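You operate a simulated robot arm through the tools that you are given. There is no shell and no other tool.

The job below is to be done with a simulated robot arm. You get a single attempt, and the scene is never put back.

## Task
Blank port three with the red plug and leave it pumped up.
Fine: its teal jet goes in the first cup of the plug rack; plug home, then open valve three, pump over 40 kPa and stop the pump; the other valves stay shut.
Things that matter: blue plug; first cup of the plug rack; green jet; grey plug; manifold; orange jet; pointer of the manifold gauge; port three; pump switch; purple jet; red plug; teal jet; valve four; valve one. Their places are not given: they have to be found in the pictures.

Only the result counts: the job must be done as asked and must still hold three seconds after the hand-in. Knocking over, shifting, dropping, spilling or breaking anything else fails it.

## Robot
A 7-joint arm with a two-finger parallel gripper, fixed in place. Base frame: the origin is at the foot of the arm, x ahead of it, y to its left, z up. Units: m, degrees, N and s.
Its first joint turns from -132.0 to 132.0 degrees. Payload 3.91 kg.
The TCP is the grasp point between the finger pads, 0.03 m short of the fingertips. In the tool frame z runs along the fingers and y along their closing line. Largest opening 0.11 m; finger width 0.02, thickness 0.01; the body of the gripper, 0.048 by 0.112 m, starts 0.055 m behind the TCP.
Orientation is told as [roll, pitch, yaw] about the base's x, y, z axes, in that order, counted from this pose: with the fingers straight down and closing along the base's y, the tool's x points along the base's -x, its y along +y and its z along -z.

## Interface
- The arm moves only by the tool jog_arm. Its argument "steps" is a list of rows, each a list of 6 numbers: the shift along the tool's x, y, z in cm, then the turn, a rotation vector about the tool's x, y, z in degrees. In form: [[dx, dy, dz, ax, ay, az], ...]. A call has 1 to 20 rows; each row is the pose to reach, as a shift and turn from the pose commanded when the call began, along the tool's axes at that moment. "gripper" is the gripper command, from -1 (shut) to 1 (fully open), values between in proportion, set as the call begins (left out, the last holds). A row lasts 0.2 s, in which the tool goes at most 0.05 m and 8.6 degrees; a call with a longer step from one row to the next is refused whole, and so is a gripper value outside its range. A pose out of reach is approached as far as the arm can. The call stops where the force on the tool passes 90 N (or 10 N more than at its start, if that is more) or the arm is blocked; 0.2 s more then pass. The fingers move at their own pace (about 0.108 m/s each) and stop on an object; they squeeze with about 35 N. The grip force told is the motor's: it shows also when the fingers shut on nothing. Time passes only in rows, and 0.2 s behind the last, so rows that repeat a pose let the fingers close. It gives the time, the measured TCP pose, the force on the tool (base axes), the opening and the grip force at its end, in the units of the frame above (readings bear some noise), with the torque about the TCP (base axes, N m) and any sound that the robot's microphone picked up.
- Cameras (640 x 400 px; columns grow to the right, rows downward): "scene" is fixed at [0.3991, 0.6485, 1.3605]; the picture's right is [0.52, 0.86, 0.00], its down [0.75, -0.46, -0.47] and it looks along [-0.41, 0.25, -0.88] (base axes); focal length 214 px, centre (320, 200). "wrist" rides on the gripper at [0.072, 0.017, -0.103] in the tool frame; the picture's right is [-0.23, 0.97, 0.00], its down [-0.76, -0.18, -0.62] and it looks along [-0.61, -0.14, 0.78] (tool axes); focal length 222 px, centre (320, 200).
- camera(camera): a new picture of that camera. The clock stands still meanwhile.
- locate(camera, pixels): for up to 12 pixels [column, row] of the newest picture of that camera ("zoom" is the newest enlarged one), the place [x, y, z] in the base frame of the surface seen there, good to about 0.002 m. The clock stands still meanwhile.
- inspect(camera, box): a new picture of the part [left, top, right, bottom] of that camera's present view, enlarged. The clock stands still meanwhile.
- sign_off(): hands the job in; it is judged then, once.

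Unless the task says otherwise, let go and move clear before handing in.

The tools are called after "Request:" by a JSON object that holds its "api" and its "payload". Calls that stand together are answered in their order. jog_arm: Moves the arm, as the interface text tells. Its arguments: {"type":"object","properties":{"steps":{"type":"array","items":{"type":"array","items":{"type":"number"}}},"gripper":{"type":"number"}},"required":["steps"]} The other tools are called the same way: camera (camera) takes a picture; locate (camera, pixels) gives the place of the surface under pixels of a picture; inspect (camera, box) takes an enlarged picture of a part of a camera's view; sign_off () hands the job in.

At the start:

```text
time: 0.0
eef_pos: [0.1508, 0.6915, 1.1388]
tool_rot: [0.0, 0.0, 0.0]
wrist_force: [0.8, -0.1, -0.1]
torque: [-0.02, 0.03, -0.05]
finger_gap: 0.11
grip_force: 0.0
```

scene: 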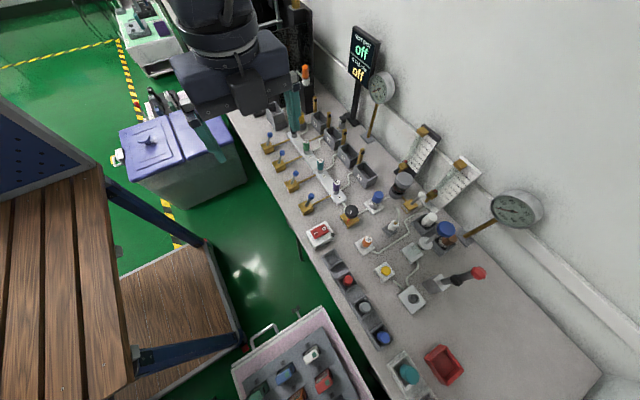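
wrist: 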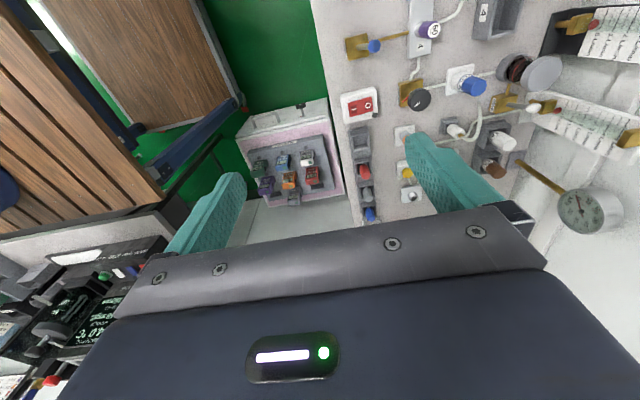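

The scene picture shows a bench with a manifold (around pixels 290-345, 130-200), a rack of plugs (330-390, 255-345), and a red switch (320,233). I'll zoom in on these areas first.

Request:
{"api": "inspect", "payload": {"camera": "scene", "box": [250, 80, 410, 220]}}

Request:
{"api": "inspect", "payload": {"camera": "scene", "box": [290, 200, 450, 400]}}

Request:
{"api": "inspect", "payload": {"camera": "scene", "box": [340, 150, 500, 310]}}

Request:
{"api": "inspect", "payload": {"camera": "wrist", "box": [320, 0, 640, 240]}}

```text
2.86 times, centred on (330, 150) of scene
```

zoom: 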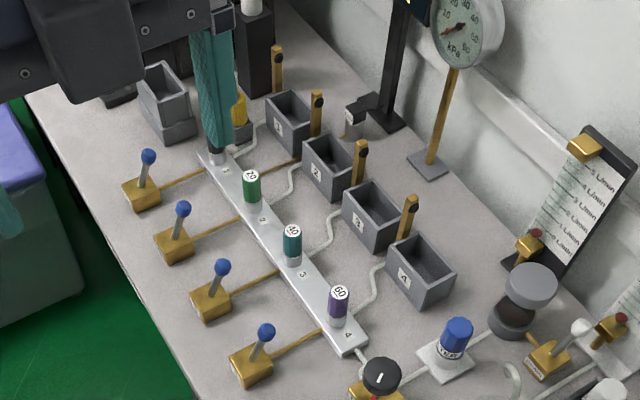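

```text
2.00 times, centred on (370, 300) of scene
```

zoom: 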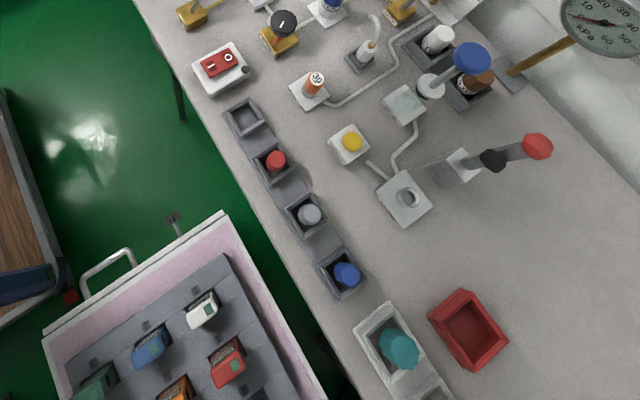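

```text
2.50 times, centred on (420, 230) of scene
```

zoom: 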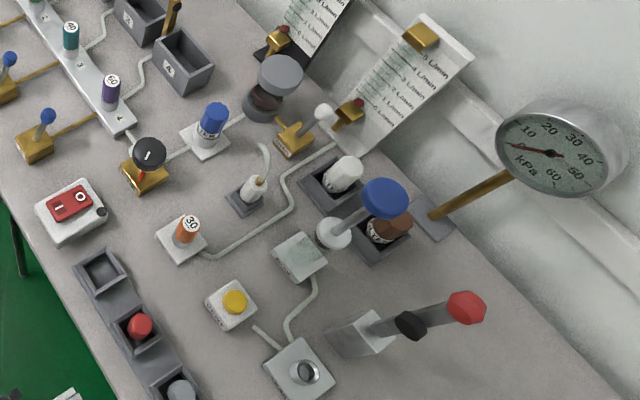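

```text
1.67 times, centred on (480, 120) of wrist
```

zoom: 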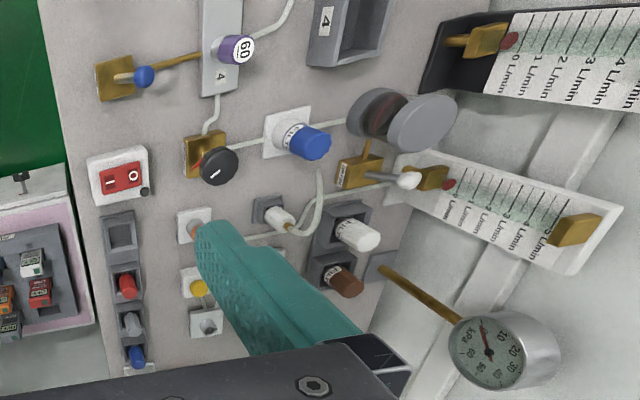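

The manifold carries a green 20, a teal 40 and a purple 60 jet. The rack has an empty cup, then red, grey and blue. I'll zoom in on the displays and gauges, and get coordinates for the main parts.

Request:
{"api": "inspect", "payload": {"camera": "scene", "box": [335, 20, 415, 120]}}

Request:
{"api": "inspect", "payload": {"camera": "scene", "box": [255, 120, 355, 220]}}

Request:
{"api": "locate", "payload": {"camera": "scene", "pixels": [[337, 182], [321, 161], [307, 143], [349, 277], [362, 304], [383, 337], [335, 256], [319, 231], [310, 197], [296, 174], [280, 154], [268, 135]]}}

Request:
{"api": "inspect", "payload": {"camera": "scene", "box": [300, 215, 400, 355]}}

```text
4.00 times, centred on (375, 70) of scene
```

zoom: 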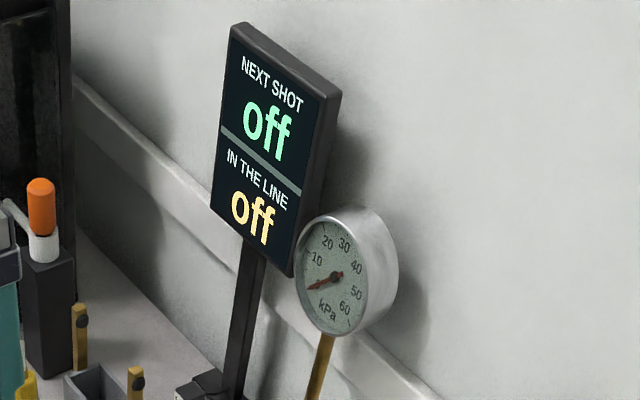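

```text
4.00 times, centred on (305, 170) of scene
```

zoom: 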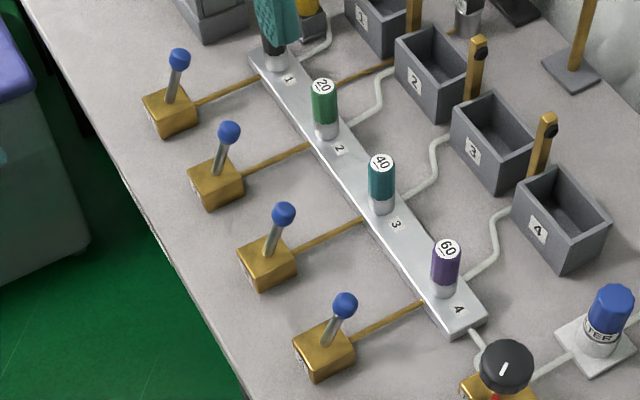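

```text
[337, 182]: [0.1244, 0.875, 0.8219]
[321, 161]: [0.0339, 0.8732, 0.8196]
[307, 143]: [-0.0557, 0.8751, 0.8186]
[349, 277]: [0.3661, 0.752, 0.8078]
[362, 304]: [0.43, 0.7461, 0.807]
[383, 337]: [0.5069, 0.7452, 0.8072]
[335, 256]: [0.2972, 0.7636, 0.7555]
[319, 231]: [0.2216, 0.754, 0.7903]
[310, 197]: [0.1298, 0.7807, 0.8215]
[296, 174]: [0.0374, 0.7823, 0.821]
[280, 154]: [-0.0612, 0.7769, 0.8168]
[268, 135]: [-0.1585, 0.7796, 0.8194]
```

```text
2.86 times, centred on (350, 285) of scene
```

zoom: 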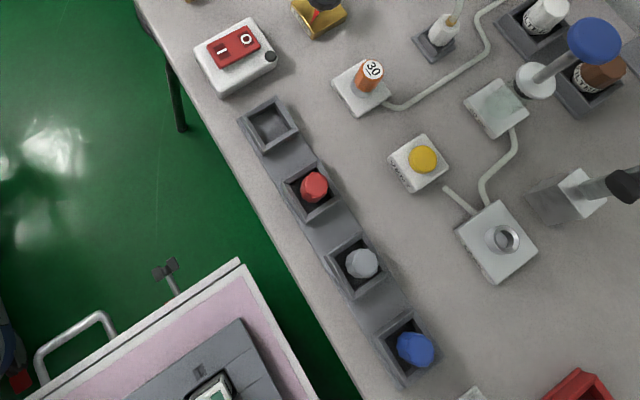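

Gauge near the manifold reads around 3 to 5 kPa, both displays say "off", and port 1 is hidden behind a finger at (283,130). I'll turn the wrist to face the manifold and look more closely.

Request:
{"api": "jog_arm", "payload": {"steps": [[1, -0.5, 0, 0, 0, -8], [2, -1, 0, 0, 0, -16], [3, -1.5, 0, 0, 0, -24], [4, -2, 0, 0, 0, -32], [5, -2.5, 0, 0, 0, -40], [6, -3, 0, 0, 0, -48], [7, -3.5, 0, 0, 0, -56], [8, -4, 0, 0, 0, -64], [9, -4, 0, 0, 0, -72], [10, -4, 0, 0, 0, -80], [11, -4, 0, 0, 0, -88], [11, -4, 0, 0, 0, -90]]}}

Request:
{"api": "camera", "payload": {"camera": "wrist"}}

Request:
{"api": "camera", "payload": {"camera": "scene"}}

```text
time: 2.6
eef_pos: [0.0403, 0.6522, 1.1385]
tool_rot: [0.0, 0.1, 90.1]
wrist_force: [0.7, -0.5, 1.0]
torque: [0.0, 0.01, 0.01]
finger_gap: 0.1099
grip_force: 0.1
```

```text
taken
```

wrist: 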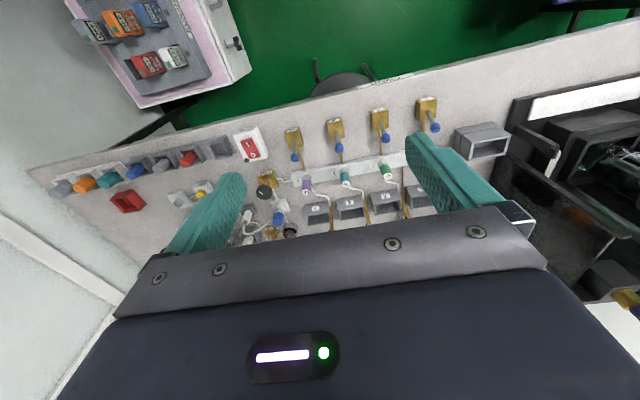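

```text
taken
```

scene: 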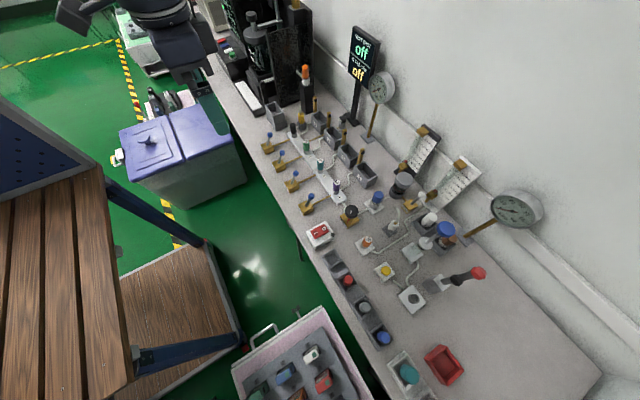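

The arm is now clear of the bench in the scene view, so I'll zoom in on the manifold row and the pump line from both cameras.

Request:
{"api": "inspect", "payload": {"camera": "scene", "box": [250, 90, 350, 190]}}

Request:
{"api": "inspect", "payload": {"camera": "scene", "box": [335, 170, 435, 250]}}

Request:
{"api": "inspect", "payload": {"camera": "wrist", "box": [230, 80, 450, 240]}}

Request:
{"api": "inspect", "payload": {"camera": "scene", "box": [295, 210, 355, 260]}}

```text
4.00 times, centred on (300, 140) of scene
```

zoom: 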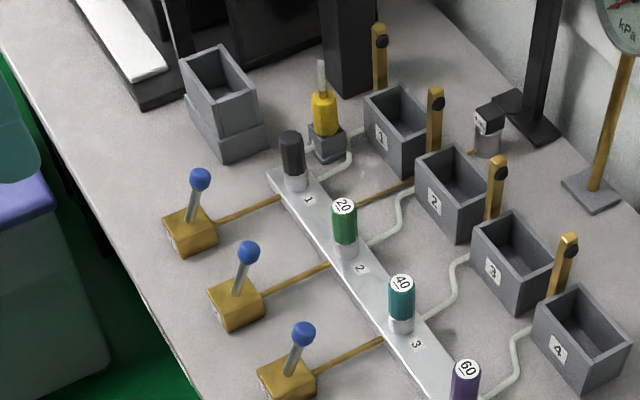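

```text
5.00 times, centred on (385, 210) of scene
```

zoom: 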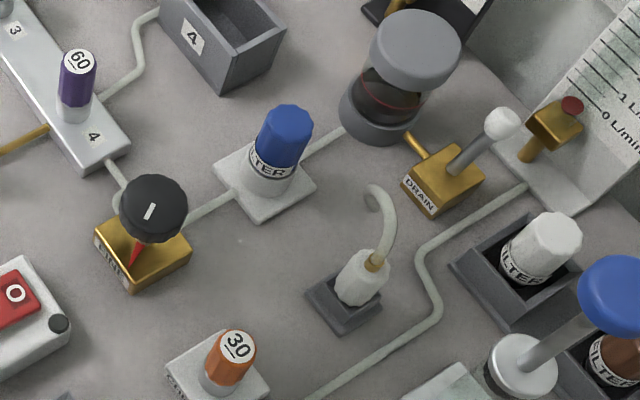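

```text
2.50 times, centred on (340, 160) of wrist
```

zoom: 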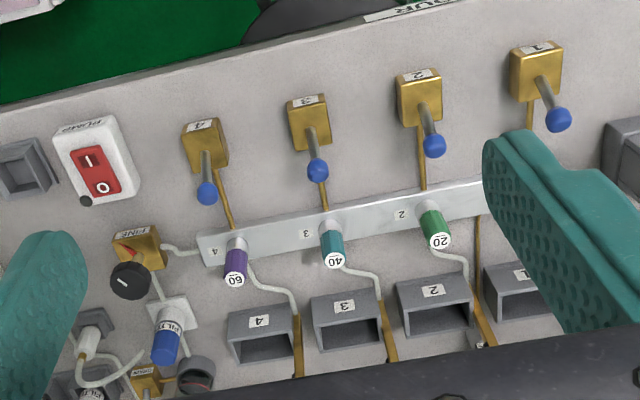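

```text
8.00 times, centred on (325, 235) of scene
```

zoom: 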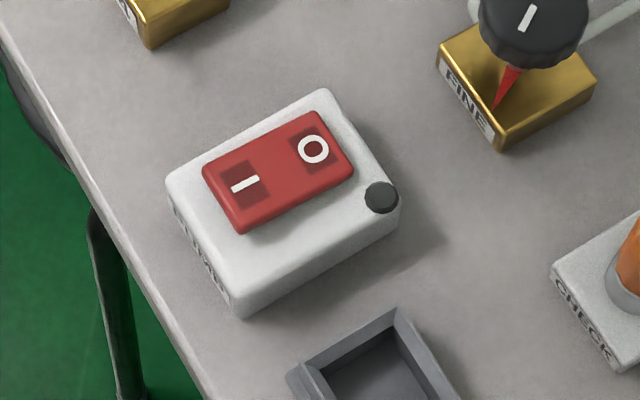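

The valves are labelled 1 to 4 and line up with their ports; port 1 holds a black plug. Next I'll measure the valve 3 lever, the jet and the plug geometry.

Request:
{"api": "inspect", "payload": {"camera": "scene", "box": [280, 145, 350, 195]}}

Request:
{"api": "inspect", "payload": {"camera": "wrist", "box": [310, 90, 400, 190]}}

Request:
{"api": "inspect", "payload": {"camera": "scene", "box": [320, 245, 400, 295]}}

```text
8.00 times, centred on (315, 170) of scene
```

zoom: 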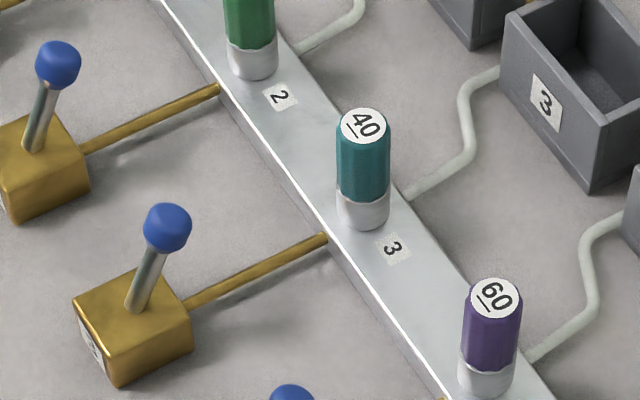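

```text
4.00 times, centred on (355, 140) of wrist
```

zoom: 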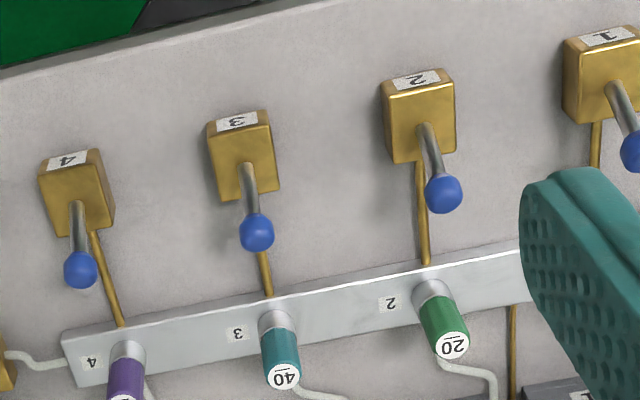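

```text
8.00 times, centred on (360, 270) of scene
```

zoom: 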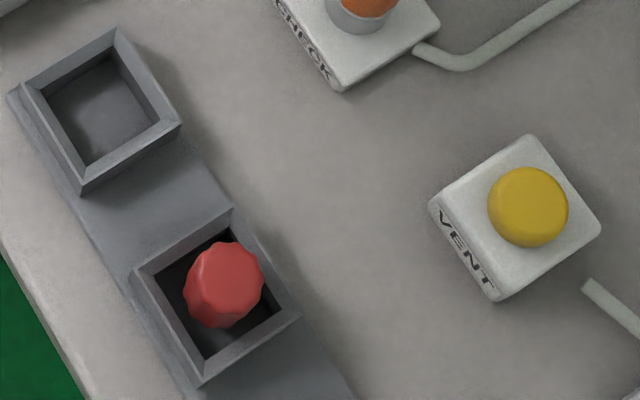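

Now coordinates from the rack zoom: the cup rims, the cup floor, and the red plug's top and edges.

Request:
{"api": "locate", "payload": {"camera": "zoom", "pixels": [[113, 38], [170, 120], [85, 185], [30, 92], [102, 105], [222, 265], [230, 215], [292, 308], [203, 378], [142, 275], [185, 200], [262, 285]]}}

Request:
{"api": "inspect", "payload": {"camera": "scene", "box": [280, 145, 350, 195]}}

Request:
{"api": "locate", "payload": {"camera": "zoom", "pixels": [[364, 125], [362, 165], [362, 215], [395, 280], [168, 225], [150, 280], [135, 305], [130, 340], [100, 385], [230, 280], [540, 100], [245, 370]]}}

```text
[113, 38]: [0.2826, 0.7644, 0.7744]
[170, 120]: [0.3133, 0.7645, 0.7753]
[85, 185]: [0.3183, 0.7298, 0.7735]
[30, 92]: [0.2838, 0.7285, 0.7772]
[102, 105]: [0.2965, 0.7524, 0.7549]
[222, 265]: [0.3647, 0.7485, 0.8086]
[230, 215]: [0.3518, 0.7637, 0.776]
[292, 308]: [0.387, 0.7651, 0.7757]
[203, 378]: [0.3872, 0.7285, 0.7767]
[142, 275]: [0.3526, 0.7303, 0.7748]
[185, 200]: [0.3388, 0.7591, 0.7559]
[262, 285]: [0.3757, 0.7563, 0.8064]
```

```text
8.00 times, centred on (315, 170) of scene
```

zoom: 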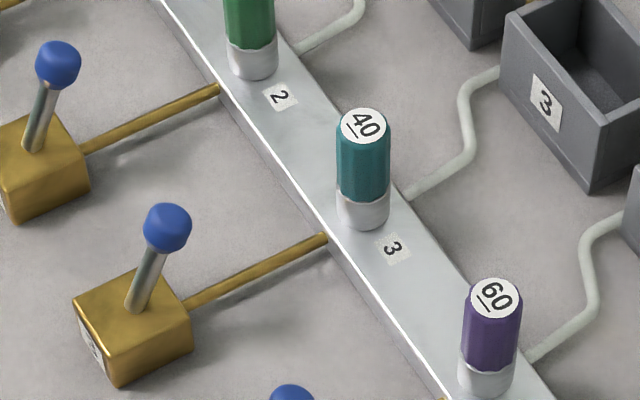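

```text
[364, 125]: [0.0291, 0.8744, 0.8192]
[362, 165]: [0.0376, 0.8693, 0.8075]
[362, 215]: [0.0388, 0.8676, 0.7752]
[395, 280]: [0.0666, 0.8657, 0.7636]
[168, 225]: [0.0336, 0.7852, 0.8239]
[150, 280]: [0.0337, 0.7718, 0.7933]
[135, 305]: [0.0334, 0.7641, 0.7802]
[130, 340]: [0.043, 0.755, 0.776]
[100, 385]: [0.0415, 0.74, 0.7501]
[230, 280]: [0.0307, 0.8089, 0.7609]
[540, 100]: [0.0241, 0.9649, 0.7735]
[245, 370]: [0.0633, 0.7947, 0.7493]
```

Bench top is at z≈0.748. The teal jet's axis is near (0.031, 0.874) with its top at 0.82, the red plug is near (0.369, 0.747) with its top at 0.808, and the first cup is centred near (0.300, 0.747). I'll move above the teal jet with the fingers partly open.

Request:
{"api": "jog_arm", "payload": {"steps": [[-3, 0.1, 2.5, 0, 0, 0], [-6, 0.3, 5, 0, 0, 0], [-9, 0.4, 7.5, 0, 0, 0], [-12, 0.5, 10, 0, 0, 0], [-15, 0.6, 13, 0, 0, 0], [-18, 0.7, 16, 0, 0, 0], [-20, 0.8, 18.5, 0, 0, 0], [-22.2, 0.9, 20.5, 0, 0, 0], [-22.2, 0.9, 20.5, 0, 0, 0]], "gripper": -0.09}}

Request:
{"api": "camera", "payload": {"camera": "wrist"}}

Request:
{"api": "camera", "payload": {"camera": "scene"}}

```text
time: 4.6
eef_pos: [0.0291, 0.8738, 0.9342]
tool_rot: [0.0, 0.0, 90.0]
wrist_force: [-0.4, 0.0, -0.2]
torque: [0.01, 0.0, 0.03]
finger_gap: 0.0502
grip_force: 0.1
```

```text
taken
```

wrist: 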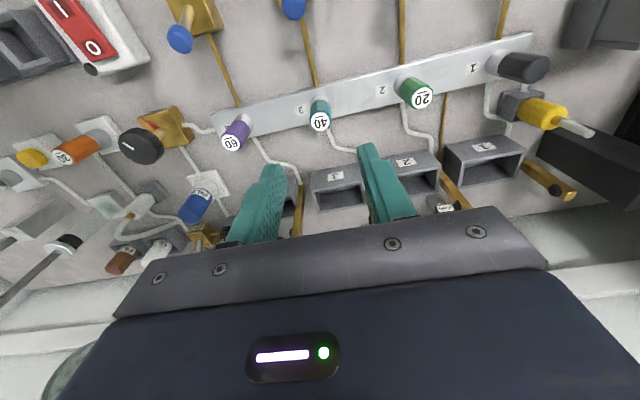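

```text
taken
```

scene: 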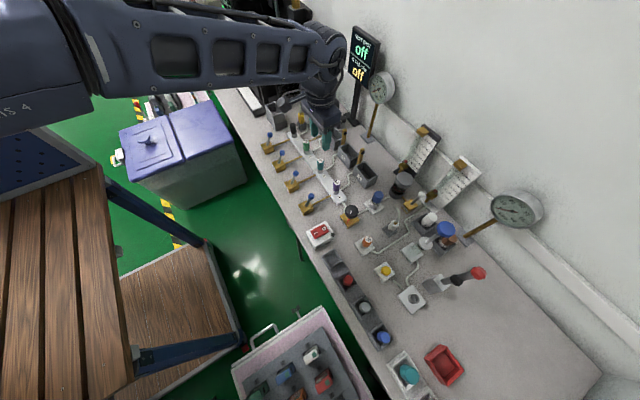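

The wrist view shows the 40 jet at (320,115), just ahead of the fingers. I'll zoom in to pin down its axis.

Request:
{"api": "inspect", "payload": {"camera": "wrist", "box": [280, 70, 360, 150]}}

Request:
{"api": "inspect", "payload": {"camera": "scene", "box": [280, 110, 360, 210]}}

Request:
{"api": "locate", "payload": {"camera": "wrist", "pixels": [[320, 124], [312, 124], [329, 122], [320, 115], [320, 103], [312, 105], [328, 103], [419, 98], [233, 142], [523, 67]]}}

```text
5.00 times, centred on (320, 110) of wrist
```

zoom: 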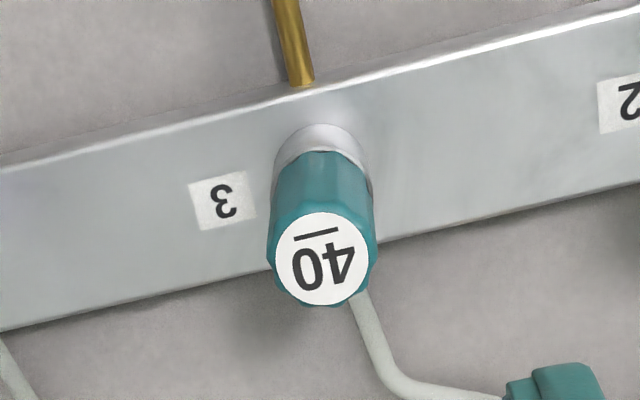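

```text
4.00 times, centred on (320, 160) of scene
```

zoom: 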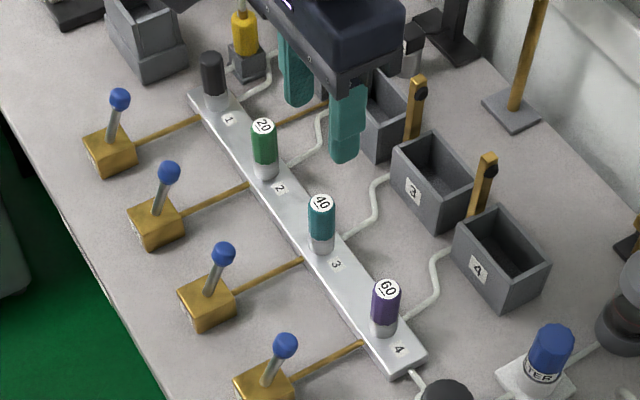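

```text
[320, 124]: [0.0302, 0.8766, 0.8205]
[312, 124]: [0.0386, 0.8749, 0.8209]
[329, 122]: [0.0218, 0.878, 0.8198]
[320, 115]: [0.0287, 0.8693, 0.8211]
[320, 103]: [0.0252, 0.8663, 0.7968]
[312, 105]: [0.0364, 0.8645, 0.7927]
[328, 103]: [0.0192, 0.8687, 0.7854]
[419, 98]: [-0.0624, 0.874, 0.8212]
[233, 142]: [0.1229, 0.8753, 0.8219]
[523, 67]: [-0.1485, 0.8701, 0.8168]
```

The jet's axis is at (0.030, 0.8745) with its top at 0.8205. I'll descend so the fingertips sit just above the silver collar, then check before closing.

Request:
{"api": "jog_arm", "payload": {"steps": [[-0.07, -0.1, 3, 0, 0, 0], [-0.07, -0.1, 6, 0, 0, 0], [-0.07, -0.1, 9, 0, 0, 0], [-0.07, -0.1, 11.0, 0, 0, 0], [-0.07, -0.1, 11.8, 0, 0, 0], [-0.07, -0.1, 11.8, 0, 0, 0]]}}

Request:
{"api": "camera", "payload": {"camera": "wrist"}}

Request:
{"api": "inspect", "payload": {"camera": "scene", "box": [280, 120, 360, 200]}}

```text
time: 6.0
eef_pos: [0.032, 0.8738, 0.8152]
tool_rot: [0.0, 0.0, 90.1]
wrist_force: [-0.5, 1.0, -0.3]
torque: [-0.04, 0.01, -0.01]
finger_gap: 0.0499
grip_force: 0.1
```

```text
taken
```

wrist: 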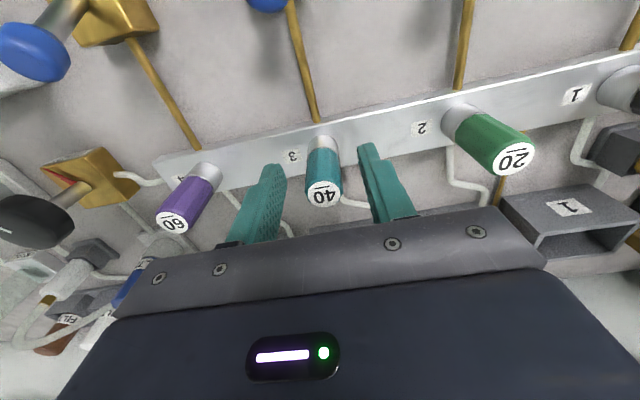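

```text
5.00 times, centred on (320, 160) of scene
```

zoom: 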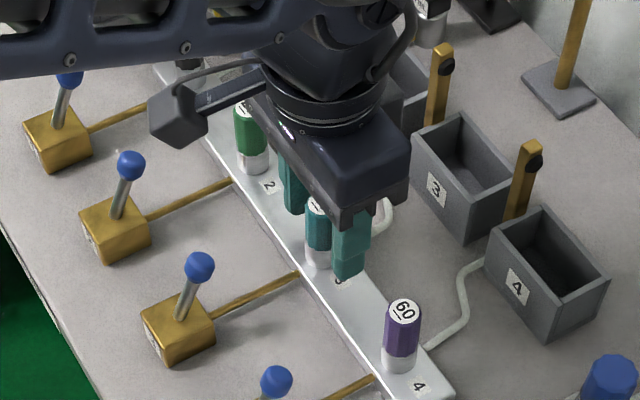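

The teal jet at (322,175) sits between the fingers. I'll close on it.

Request:
{"api": "jog_arm", "payload": {"steps": [[0, 0, 0, 0, 0, 0], [0, 0, 0, 0, 0, 0], [0, 0, 0, 0, 0, 0]], "gripper": -1}}

Request:
{"api": "camera", "payload": {"camera": "wrist"}}

```text
time: 6.8
eef_pos: [0.0321, 0.8748, 0.8143]
tool_rot: [0.0, 0.0, 90.0]
wrist_force: [-5.9, 0.2, 0.3]
torque: [-0.01, 0.31, -0.01]
finger_gap: 0.0202
grip_force: 35.0
```

```text
taken
```

wrist: 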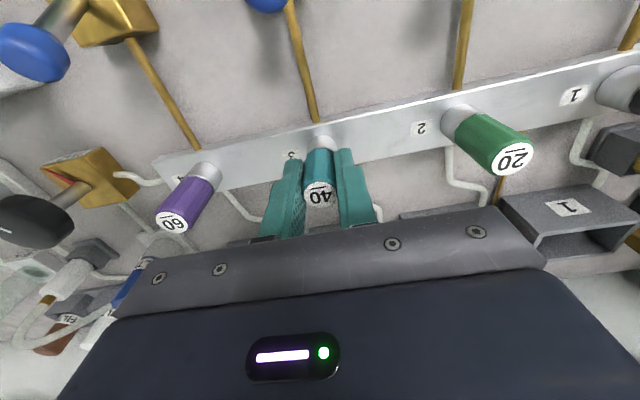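

Grip holds on a 20 mm body, with a −5.9 N side force, so I'm about 1–2 mm off in x. I'll ease that and pull straight up in small steps.

Request:
{"api": "jog_arm", "payload": {"steps": [[0, 0.15, 0, 0, 0, 0], [0, 0.15, -0.3, 0, 0, 0], [0, 0.15, -0.6, 0, 0, 0], [0, 0.15, -1.0, 0, 0, 0], [0, 0.15, -1.5, 0, 0, 0]]}}

Request:
{"api": "inspect", "payload": {"camera": "wrist", "box": [240, 100, 400, 240]}}

```text
time: 8.0
eef_pos: [0.0306, 0.8748, 0.8307]
tool_rot: [-0.1, 0.0, 90.0]
wrist_force: [0.3, 0.6, -0.1]
torque: [0.01, 0.01, 0.02]
finger_gap: 0.0204
grip_force: 35.0
```

```text
2.86 times, centred on (320, 170) of wrist
```

zoom: 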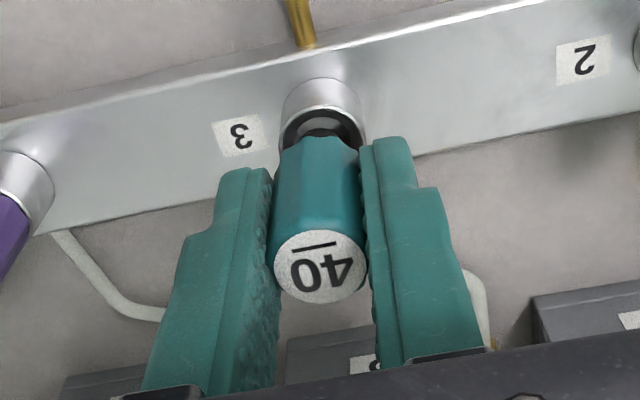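

The jet is sliding out freely, and the silver collar belongs to the manifold. I'll lift it well clear.

Request:
{"api": "jog_arm", "payload": {"steps": [[0, 0, -2, 0, 0, 0], [0, 0, -5, 0, 0, 0], [0, 0, -8, 0, 0, 0], [0, 0, -11, 0, 0, 0], [0, 0, -11, 0, 0, 0]]}}

Request:
{"api": "camera", "payload": {"camera": "wrist"}}

Request:
{"api": "inspect", "payload": {"camera": "scene", "box": [280, 110, 360, 190]}}

```text
time: 9.2
eef_pos: [0.0295, 0.8743, 0.9392]
tool_rot: [0.0, 0.0, 90.0]
wrist_force: [0.4, -0.3, -0.9]
torque: [0.02, 0.0, -0.01]
finger_gap: 0.02
grip_force: 35.0
```

```text
taken
```

wrist: 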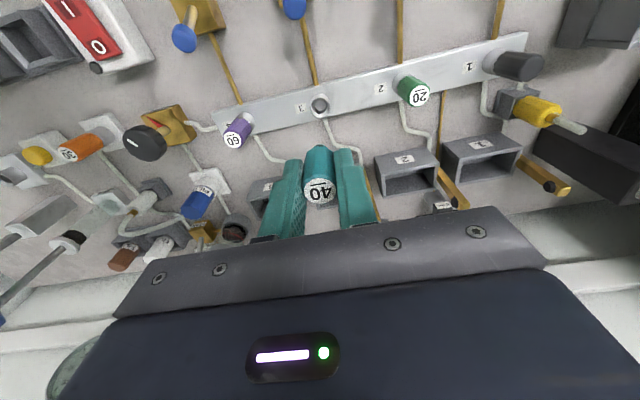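

```text
5.00 times, centred on (320, 150) of scene
```

zoom: 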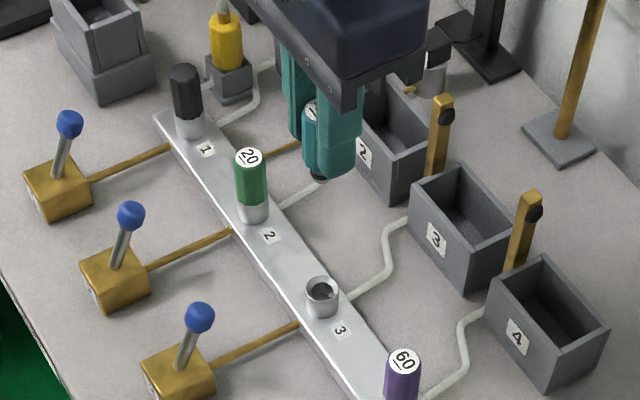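

Socket 3 is open at scene zoom (322,292), and the jet's dark stem shows below the fingers. I'll measure the socket rim and stem tip in both cameras.

Request:
{"api": "locate", "payload": {"camera": "zoom", "pixels": [[322, 280], [322, 300], [308, 290], [337, 291], [318, 177], [313, 165], [330, 180], [345, 170], [310, 112], [322, 291]]}}

Request:
{"api": "inspect", "payload": {"camera": "wrist", "box": [280, 80, 380, 220]}}

Request:
{"api": "inspect", "payload": {"camera": "scene", "box": [305, 120, 345, 160]}}

```text
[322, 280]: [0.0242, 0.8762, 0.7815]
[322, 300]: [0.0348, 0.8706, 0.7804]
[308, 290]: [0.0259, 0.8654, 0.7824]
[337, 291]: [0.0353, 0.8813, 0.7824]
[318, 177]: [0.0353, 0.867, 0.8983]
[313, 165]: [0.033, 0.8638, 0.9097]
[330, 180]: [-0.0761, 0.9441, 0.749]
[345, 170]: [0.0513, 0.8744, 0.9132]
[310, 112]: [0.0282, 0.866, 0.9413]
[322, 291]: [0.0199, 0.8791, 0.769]
```

```text
2.86 times, centred on (330, 150) of wrist
```

zoom: 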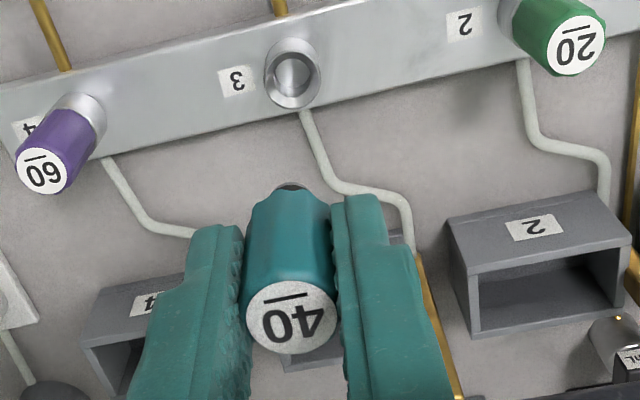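

```text
10.00 times, centred on (325, 140) of scene
```

zoom: 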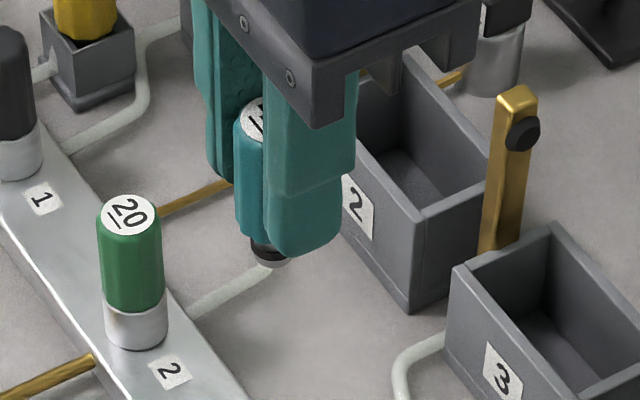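

The socket rim is centred at about (0.030, 0.874, 0.782). The jet stem is only about 13 mm, so with this low grip the fingertips would hit the cup rim. I'll put the jet back in the socket and regrip about 10 mm higher.

Request:
{"api": "jog_arm", "payload": {"steps": [[0, 0, 4, 0, 0, 0], [0, 0, 8, 0, 0, 0], [0, 0, 10, 0, 0, 0], [0, 0, 11, 0, 0, 0], [0, 0, 11.6, 0, 0, 0], [0, 0, 12.0, 0, 0, 0], [0, 0, 12.4, 0, 0, 0], [0, 0, 12.4, 0, 0, 0]]}}

Request:
{"api": "inspect", "payload": {"camera": "wrist", "box": [260, 100, 380, 220]}}

```text
time: 11.0
eef_pos: [0.0305, 0.8754, 0.8193]
tool_rot: [0.0, -0.2, 89.9]
wrist_force: [-0.7, -4.4, 27.1]
torque: [-0.12, -0.3, -0.05]
finger_gap: 0.0202
grip_force: 35.2
```

```text
3.33 times, centred on (320, 160) of wrist
```

zoom: 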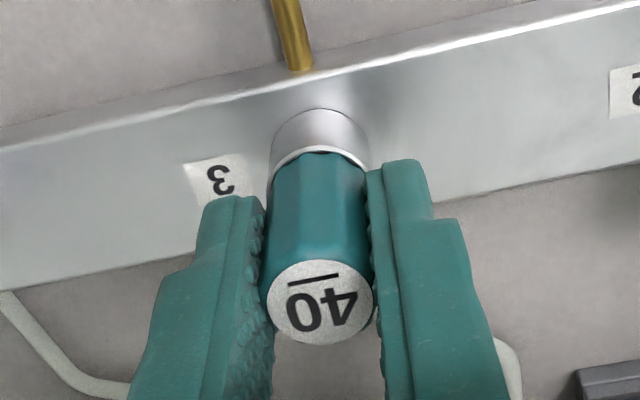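

The jet is seated with the last few mm resisted by a 27 N seal, and it stands upright in the socket. I'll open slightly, rise 12 mm and regrip.

Request:
{"api": "jog_arm", "payload": {"steps": [[0, 0, -0.3, 0, 0, 0], [0, 0, -0.3, 0, 0, 0], [0, 0, -0.7, 0, 0, 0], [0, 0, -1.2, 0, 0, 0], [0, 0, -1.2, 0, 0, 0]], "gripper": -0.4}}

Request:
{"api": "inspect", "payload": {"camera": "wrist", "box": [260, 100, 380, 220]}}

```text
time: 12.2
eef_pos: [0.0306, 0.874, 0.8286]
tool_rot: [-0.1, 0.0, 90.0]
wrist_force: [0.1, 0.1, -0.1]
torque: [-0.01, 0.01, 0.02]
finger_gap: 0.033
grip_force: 0.0
```

```text
3.33 times, centred on (320, 160) of wrist
```

zoom: 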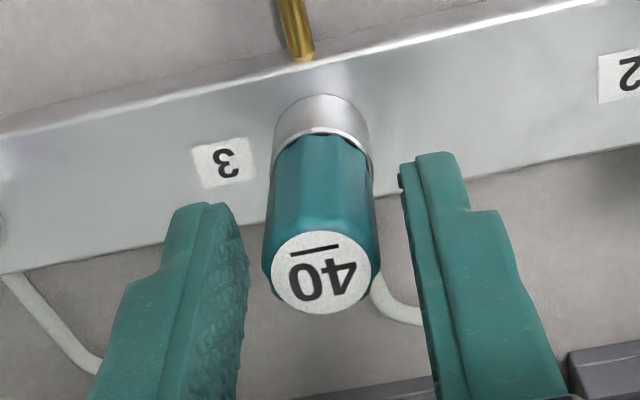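

The jet stands free and upright in the socket. I'll measure its top height before regripping.

Request:
{"api": "locate", "payload": {"camera": "zoom", "pixels": [[320, 270], [290, 272], [350, 270], [320, 240], [320, 300], [320, 140], [318, 125]]}}

Request:
{"api": "jog_arm", "payload": {"steps": [[0, 0, 0, 0, 0, 0], [0, 0, 0, 0, 0, 0], [0, 0, 0, 0, 0, 0]], "gripper": -1}}

```text
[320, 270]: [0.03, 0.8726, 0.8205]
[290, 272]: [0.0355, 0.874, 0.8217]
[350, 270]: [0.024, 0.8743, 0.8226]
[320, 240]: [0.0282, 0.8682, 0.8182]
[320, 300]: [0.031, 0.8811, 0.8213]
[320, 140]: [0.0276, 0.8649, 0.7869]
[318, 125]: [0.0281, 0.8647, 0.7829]
```

```text
time: 13.0
eef_pos: [0.0318, 0.875, 0.8276]
tool_rot: [0.1, -0.1, 89.9]
wrist_force: [0.6, -0.9, 1.2]
torque: [-0.09, -0.03, -0.01]
finger_gap: 0.0191
grip_force: 35.2
```

The jet top is at 0.821, so the fingers hold its upper 24 mm. I'll lift and carry it over the first cup at (0.2996, 0.747).

Request:
{"api": "jog_arm", "payload": {"steps": [[0, 0, -0.5, 0, 0, 0], [0, 0, -2, 0, 0, 0], [0, 0, -5, 0, 0, 0], [0, 0, -8, 0, 0, 0], [0, 0, -11, 0, 0, 0], [1.27, -2.7, -12, 0, 0, 0], [3.17, -6.7, -12, 0, 0, 0], [5.07, -10.7, -12, 0, 0, 0], [6.97, -14.7, -12, 0, 0, 0], [8.87, -18.7, -12, 0, 0, 0], [10.77, -22.7, -12, 0, 0, 0], [12.27, -25.9, -12, 0, 0, 0], [12.73, -26.9, -12, 0, 0, 0], [12.73, -26.9, -12, 0, 0, 0]]}}

Request:
{"api": "camera", "payload": {"camera": "wrist"}}

Request:
{"api": "camera", "payload": {"camera": "scene"}}

```text
time: 16.0
eef_pos: [0.3002, 0.7481, 0.9478]
tool_rot: [0.1, 0.0, 90.0]
wrist_force: [-0.4, 0.1, -0.5]
torque: [0.0, 0.03, 0.01]
finger_gap: 0.0192
grip_force: 35.0
```

```text
taken
```

wrist: 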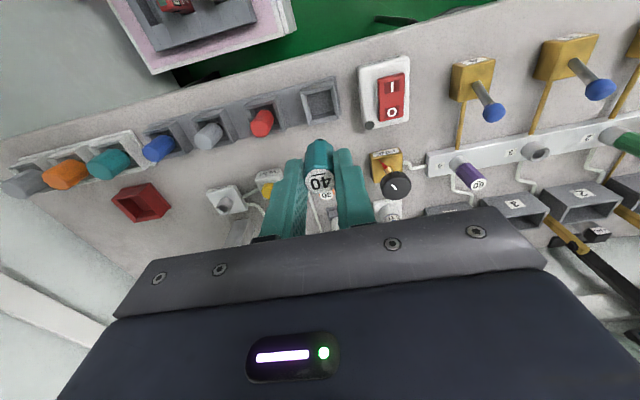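

```text
taken
```

scene: 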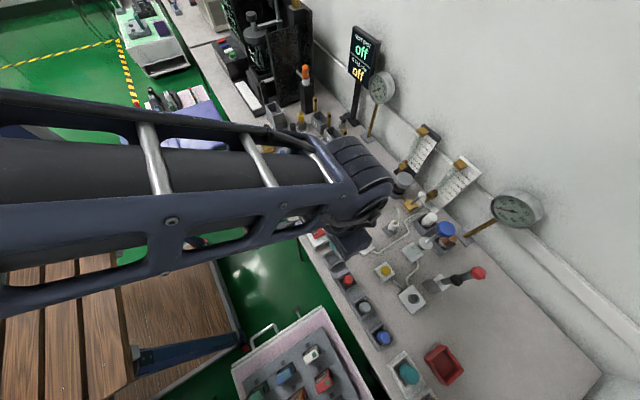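

The jet is in hand above the rack, and the empty cup is at wrist (320,100). I'll measure the jet's top and the cup rim from here.

Request:
{"api": "inspect", "payload": {"camera": "wrist", "box": [260, 70, 380, 220]}}

Request:
{"api": "locate", "payload": {"camera": "wrist", "pixels": [[318, 180], [319, 146], [304, 89], [334, 78], [340, 114], [308, 121], [320, 102], [263, 121], [262, 132], [208, 135]]}}

```text
2.67 times, centred on (320, 145) of wrist
```

zoom: 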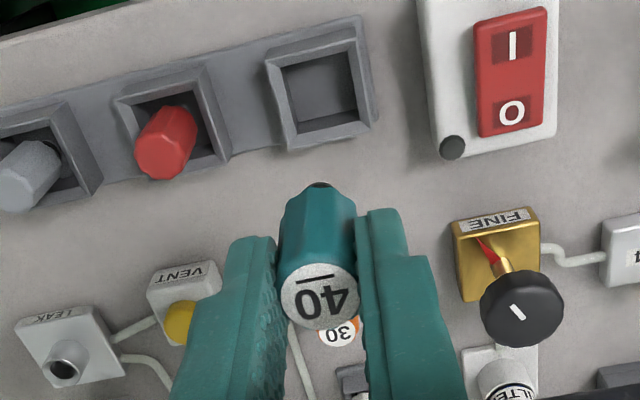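

```text
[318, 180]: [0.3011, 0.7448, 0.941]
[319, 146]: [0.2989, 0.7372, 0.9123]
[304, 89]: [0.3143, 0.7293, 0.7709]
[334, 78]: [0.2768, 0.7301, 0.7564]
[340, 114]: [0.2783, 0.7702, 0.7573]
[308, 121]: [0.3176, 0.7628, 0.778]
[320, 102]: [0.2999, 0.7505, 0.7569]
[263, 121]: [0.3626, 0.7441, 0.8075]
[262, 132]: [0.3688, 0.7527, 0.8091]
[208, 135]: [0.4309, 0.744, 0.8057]
```

Jet axis matches the tool within a millimetre or two. I'll check the cup's rim corners in the zoom before lowering.

Request:
{"api": "locate", "payload": {"camera": "zoom", "pixels": [[271, 60], [350, 34], [368, 115], [292, 143], [276, 100], [310, 50], [364, 75], [330, 132], [320, 295], [318, 270], [292, 285], [348, 290]]}}

```text
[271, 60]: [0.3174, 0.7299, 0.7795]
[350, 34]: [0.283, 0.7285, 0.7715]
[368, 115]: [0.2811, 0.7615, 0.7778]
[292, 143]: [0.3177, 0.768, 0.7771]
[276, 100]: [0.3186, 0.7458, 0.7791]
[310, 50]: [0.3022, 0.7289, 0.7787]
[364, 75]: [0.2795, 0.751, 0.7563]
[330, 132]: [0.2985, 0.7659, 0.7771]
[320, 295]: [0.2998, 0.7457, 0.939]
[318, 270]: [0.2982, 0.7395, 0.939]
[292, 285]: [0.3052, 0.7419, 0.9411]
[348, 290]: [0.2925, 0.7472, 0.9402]
```

Cup centre (0.2996, 0.747) and jet axis (0.2995, 0.746) agree. Lowering, with small steps at the end to feel the floor.

Request:
{"api": "jog_arm", "payload": {"steps": [[0, 0, 4, 0, 0, 0], [0, 0, 8, 0, 0, 0], [0, 0, 10, 0, 0, 0], [0, 0, 11.5, 0, 0, 0], [0, 0, 12.3, 0, 0, 0], [0, 0, 12.8, 0, 0, 0], [0, 0, 12.8, 0, 0, 0]]}}

Request:
{"api": "inspect", "payload": {"camera": "wrist", "box": [260, 70, 380, 220]}}

```text
time: 17.6
eef_pos: [0.2998, 0.7474, 0.8194]
tool_rot: [-0.1, 0.0, 90.0]
wrist_force: [-0.3, 0.4, -0.4]
torque: [-0.03, -0.02, 0.03]
finger_gap: 0.019
grip_force: 34.8
```

```text
2.67 times, centred on (320, 145) of wrist
```

zoom: 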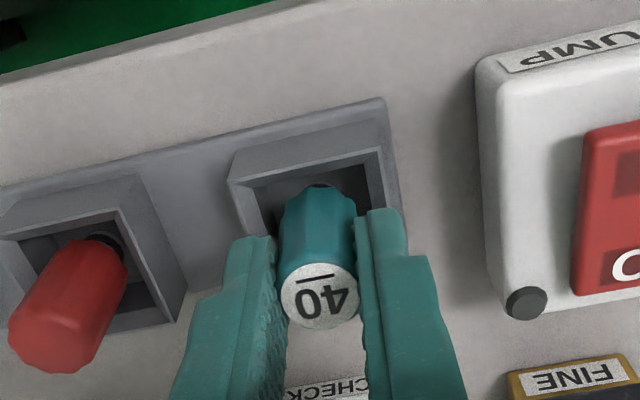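

Jet is centred in the cup with no contact yet (z 0.8194). I'll go down in 2 mm steps until it touches.

Request:
{"api": "jog_arm", "payload": {"steps": [[0, 0, 0.2, 0, 0, 0], [0, 0, 0.4, 0, 0, 0], [0, 0, 0.55, 0, 0, 0], [0, 0, 0.55, 0, 0, 0]]}}

Request:
{"api": "inspect", "payload": {"camera": "wrist", "box": [260, 70, 380, 220]}}

```text
time: 18.6
eef_pos: [0.2991, 0.7483, 0.8147]
tool_rot: [-0.1, -0.1, 90.0]
wrist_force: [-0.1, 0.4, 14.0]
torque: [0.06, 0.1, -0.01]
finger_gap: 0.0189
grip_force: 35.4
```

```text
2.67 times, centred on (320, 145) of wrist
```

zoom: 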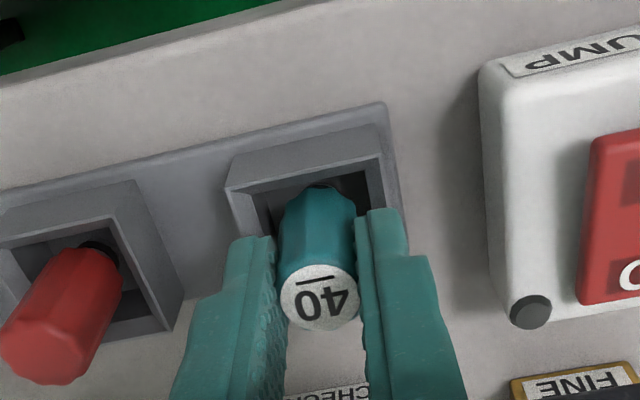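

14 N upward at z 0.8147: the jet rests on the cup floor. I'll release and back away upward.

Request:
{"api": "jog_arm", "payload": {"steps": [[0, 0, -0.1, 0, 0, 0], [0, 0, -0.1, 0, 0, 0], [0, 0, -0.1, 0, 0, 0], [0, 0, -2, 0, 0, 0], [0, 0, -5, 0, 0, 0], [0, 0, -9, 0, 0, 0], [0, 0, -9, 0, 0, 0]], "gripper": -0.35}}

Request:
{"api": "camera", "payload": {"camera": "wrist"}}

```text
time: 20.2
eef_pos: [0.2998, 0.7492, 0.9056]
tool_rot: [0.0, 0.0, 90.0]
wrist_force: [0.0, 0.4, -0.3]
torque: [0.0, -0.01, -0.08]
finger_gap: 0.0359
grip_force: 0.0
```

```text
taken
```

wrist: 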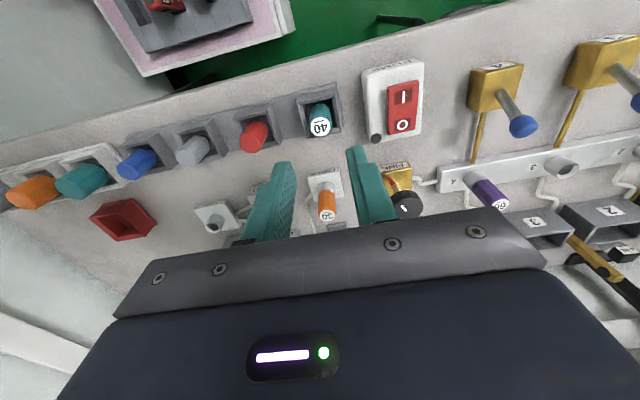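

The jet is standing in the first cup at (320,120). I'll move 7 cm along +x to above the red plug and measure it.

Request:
{"api": "jog_arm", "payload": {"steps": [[0, -3.5, 0, 0, 0, 0], [0.1, -6.9, 0, 0, 0, 0], [0.1, -6.9, 0, 0, 0, 0]]}}

Request:
{"api": "inspect", "payload": {"camera": "wrist", "box": [260, 70, 400, 190]}}

Request:
{"api": "locate", "payload": {"camera": "zoom", "pixels": [[320, 180], [320, 160], [320, 200], [290, 185], [345, 180], [320, 130]]}}

```text
time: 21.0
eef_pos: [0.3692, 0.7476, 0.9055]
tool_rot: [0.0, 0.0, 90.0]
wrist_force: [-0.6, -0.9, 0.2]
torque: [-0.02, 0.01, 0.0]
finger_gap: 0.0361
grip_force: 0.1
```

```text
3.33 times, centred on (330, 130) of wrist
```

zoom: 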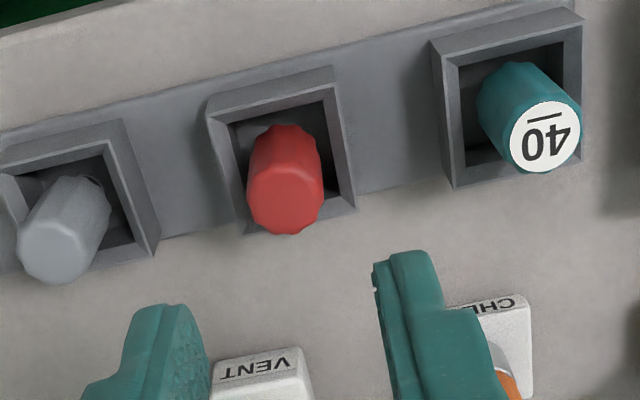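

```text
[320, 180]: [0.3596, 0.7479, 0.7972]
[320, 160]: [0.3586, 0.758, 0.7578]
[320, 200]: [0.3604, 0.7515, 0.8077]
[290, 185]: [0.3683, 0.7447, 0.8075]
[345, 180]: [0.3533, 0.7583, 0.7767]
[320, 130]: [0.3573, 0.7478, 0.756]
```

Red plug top centre is at zoom (286,203). I'll sample its edges for the axis.

Request:
{"api": "locate", "payload": {"camera": "zoom", "pixels": [[286, 203], [254, 203], [318, 200], [284, 176], [286, 228], [285, 150]]}}

```text
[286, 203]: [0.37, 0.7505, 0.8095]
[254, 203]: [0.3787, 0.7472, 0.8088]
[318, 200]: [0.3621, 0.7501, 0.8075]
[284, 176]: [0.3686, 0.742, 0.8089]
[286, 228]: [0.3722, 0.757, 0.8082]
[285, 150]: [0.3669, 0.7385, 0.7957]
```

The plug axis is (0.370, 0.7495) with its top at 0.8085. I'll descend with a small correction, keeping the fingertips just above the cup rim, then close.

Request:
{"api": "jog_arm", "payload": {"steps": [[-0.17, -0.08, 3, 0, 0, 0], [-0.17, -0.08, 6, 0, 0, 0], [-0.17, -0.08, 8.5, 0, 0, 0], [-0.17, -0.08, 9.4, 0, 0, 0], [-0.17, -0.08, 9.4, 0, 0, 0]]}}

Request:
{"api": "inspect", "payload": {"camera": "wrist", "box": [260, 90, 380, 220]}}

Request:
{"api": "jog_arm", "payload": {"steps": [[0, 0, 0, 0, 0, 0], [0, 0, 0, 0, 0, 0], [0, 0, 0, 0, 0, 0]], "gripper": -1}}

Request:
{"api": "inspect", "payload": {"camera": "wrist", "box": [260, 90, 380, 220]}}

```text
time: 22.2
eef_pos: [0.3702, 0.7486, 0.8103]
tool_rot: [-0.1, -0.1, 90.1]
wrist_force: [0.2, -0.3, 0.8]
torque: [0.0, -0.05, 0.05]
finger_gap: 0.036
grip_force: 0.0
```

```text
3.08 times, centred on (320, 155) of wrist
```

zoom: 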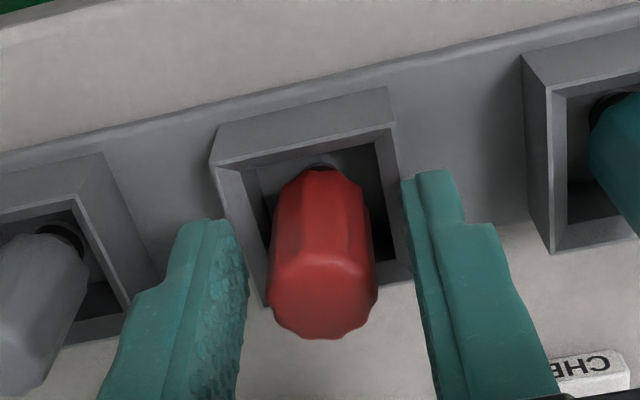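

```text
time: 23.0
eef_pos: [0.3694, 0.7489, 0.8097]
tool_rot: [-0.1, 0.0, 90.1]
wrist_force: [-0.9, -1.1, 0.4]
torque: [0.0, 0.01, 0.01]
finger_gap: 0.02
grip_force: 34.6
```

```text
3.08 times, centred on (320, 155) of wrist
```

zoom: 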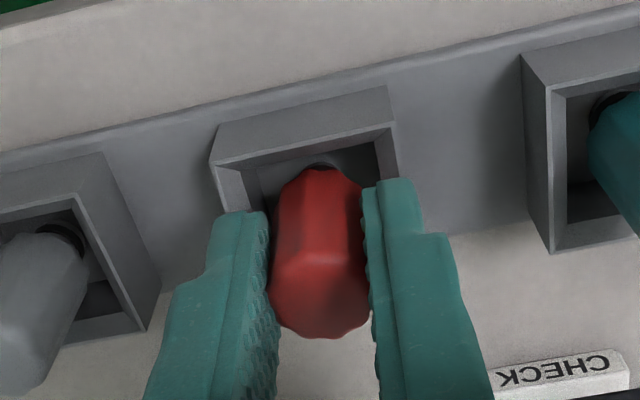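

The plug is gripped (20 mm, 35 N). I'll lift it and carry it above port three.

Request:
{"api": "jog_arm", "payload": {"steps": [[0, 0, -1, 0, 0, 0], [0, 0, -4, 0, 0, 0], [0, 0, -8, 0, 0, 0], [0, 0, -11.5, 0, 0, 0], [-0.6, 1.5, -13, 0, 0, 0], [-2.1, 5.5, -13, 0, 0, 0], [-3.6, 9.7, -13, 0, 0, 0], [-5.1, 13.9, -13, 0, 0, 0], [-6.6, 18.1, -13, 0, 0, 0], [-8.1, 22.3, -13, 0, 0, 0], [-9.7, 26.5, -13, 0, 0, 0], [-11.3, 30.5, -13, 0, 0, 0], [-12.3, 33.2, -13, 0, 0, 0], [-12.55, 33.9, -13, 0, 0, 0], [-12.55, 33.9, -13, 0, 0, 0]]}}

Request:
{"api": "camera", "payload": {"camera": "wrist"}}

Request:
{"api": "camera", "payload": {"camera": "scene"}}

```text
time: 26.2
eef_pos: [0.0308, 0.8741, 0.9407]
tool_rot: [-0.1, 0.0, 90.0]
wrist_force: [0.1, 0.0, -0.3]
torque: [0.02, -0.03, -0.02]
finger_gap: 0.0183
grip_force: 34.8
```

```text
taken
```

wrist: 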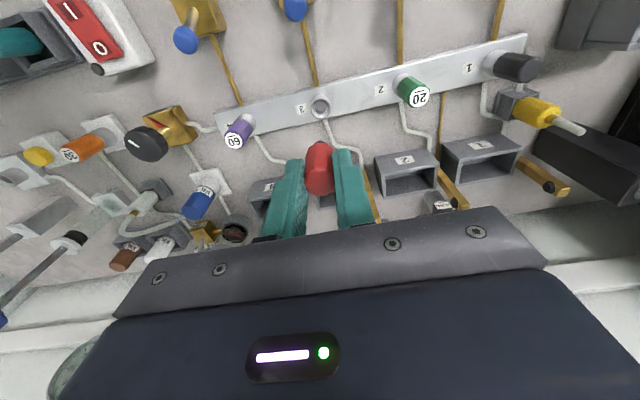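

```text
taken
```

scene: 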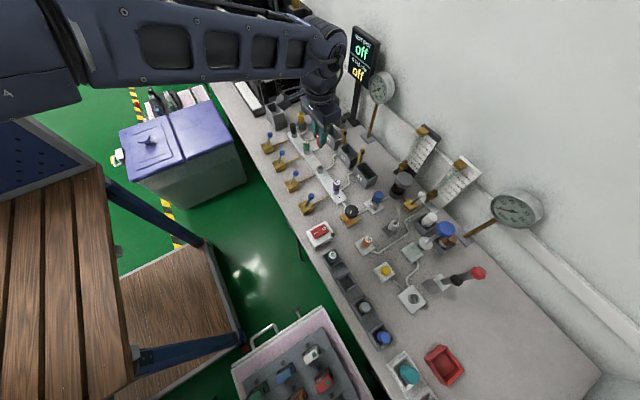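

The gap shrank to 18.3 mm, so the fluted plug settled in the pads. I'll check that it's upright in both views.

Request:
{"api": "inspect", "payload": {"camera": "wrist", "box": [270, 80, 370, 210]}}

Request:
{"api": "locate", "payload": {"camera": "zoom", "pixels": [[315, 290], [290, 280], [345, 275], [318, 260], [318, 312], [315, 200]]}}

Request:
{"api": "inspect", "payload": {"camera": "scene", "box": [300, 110, 350, 160]}}

```text
3.08 times, centred on (320, 145) of wrist
```

zoom: 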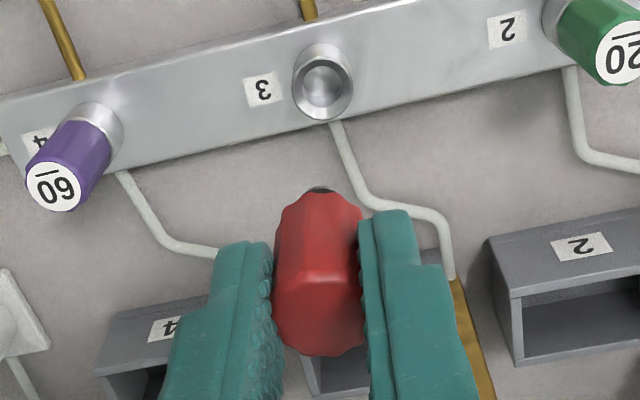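

```text
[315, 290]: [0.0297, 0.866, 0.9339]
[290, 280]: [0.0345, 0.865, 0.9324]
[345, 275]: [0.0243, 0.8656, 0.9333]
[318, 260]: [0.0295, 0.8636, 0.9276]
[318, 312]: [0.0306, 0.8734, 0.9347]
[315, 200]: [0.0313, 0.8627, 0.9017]
```

```text
8.00 times, centred on (325, 135) of scene
```

zoom: 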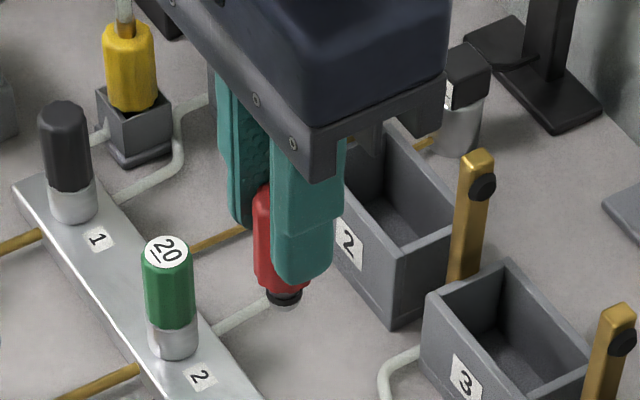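

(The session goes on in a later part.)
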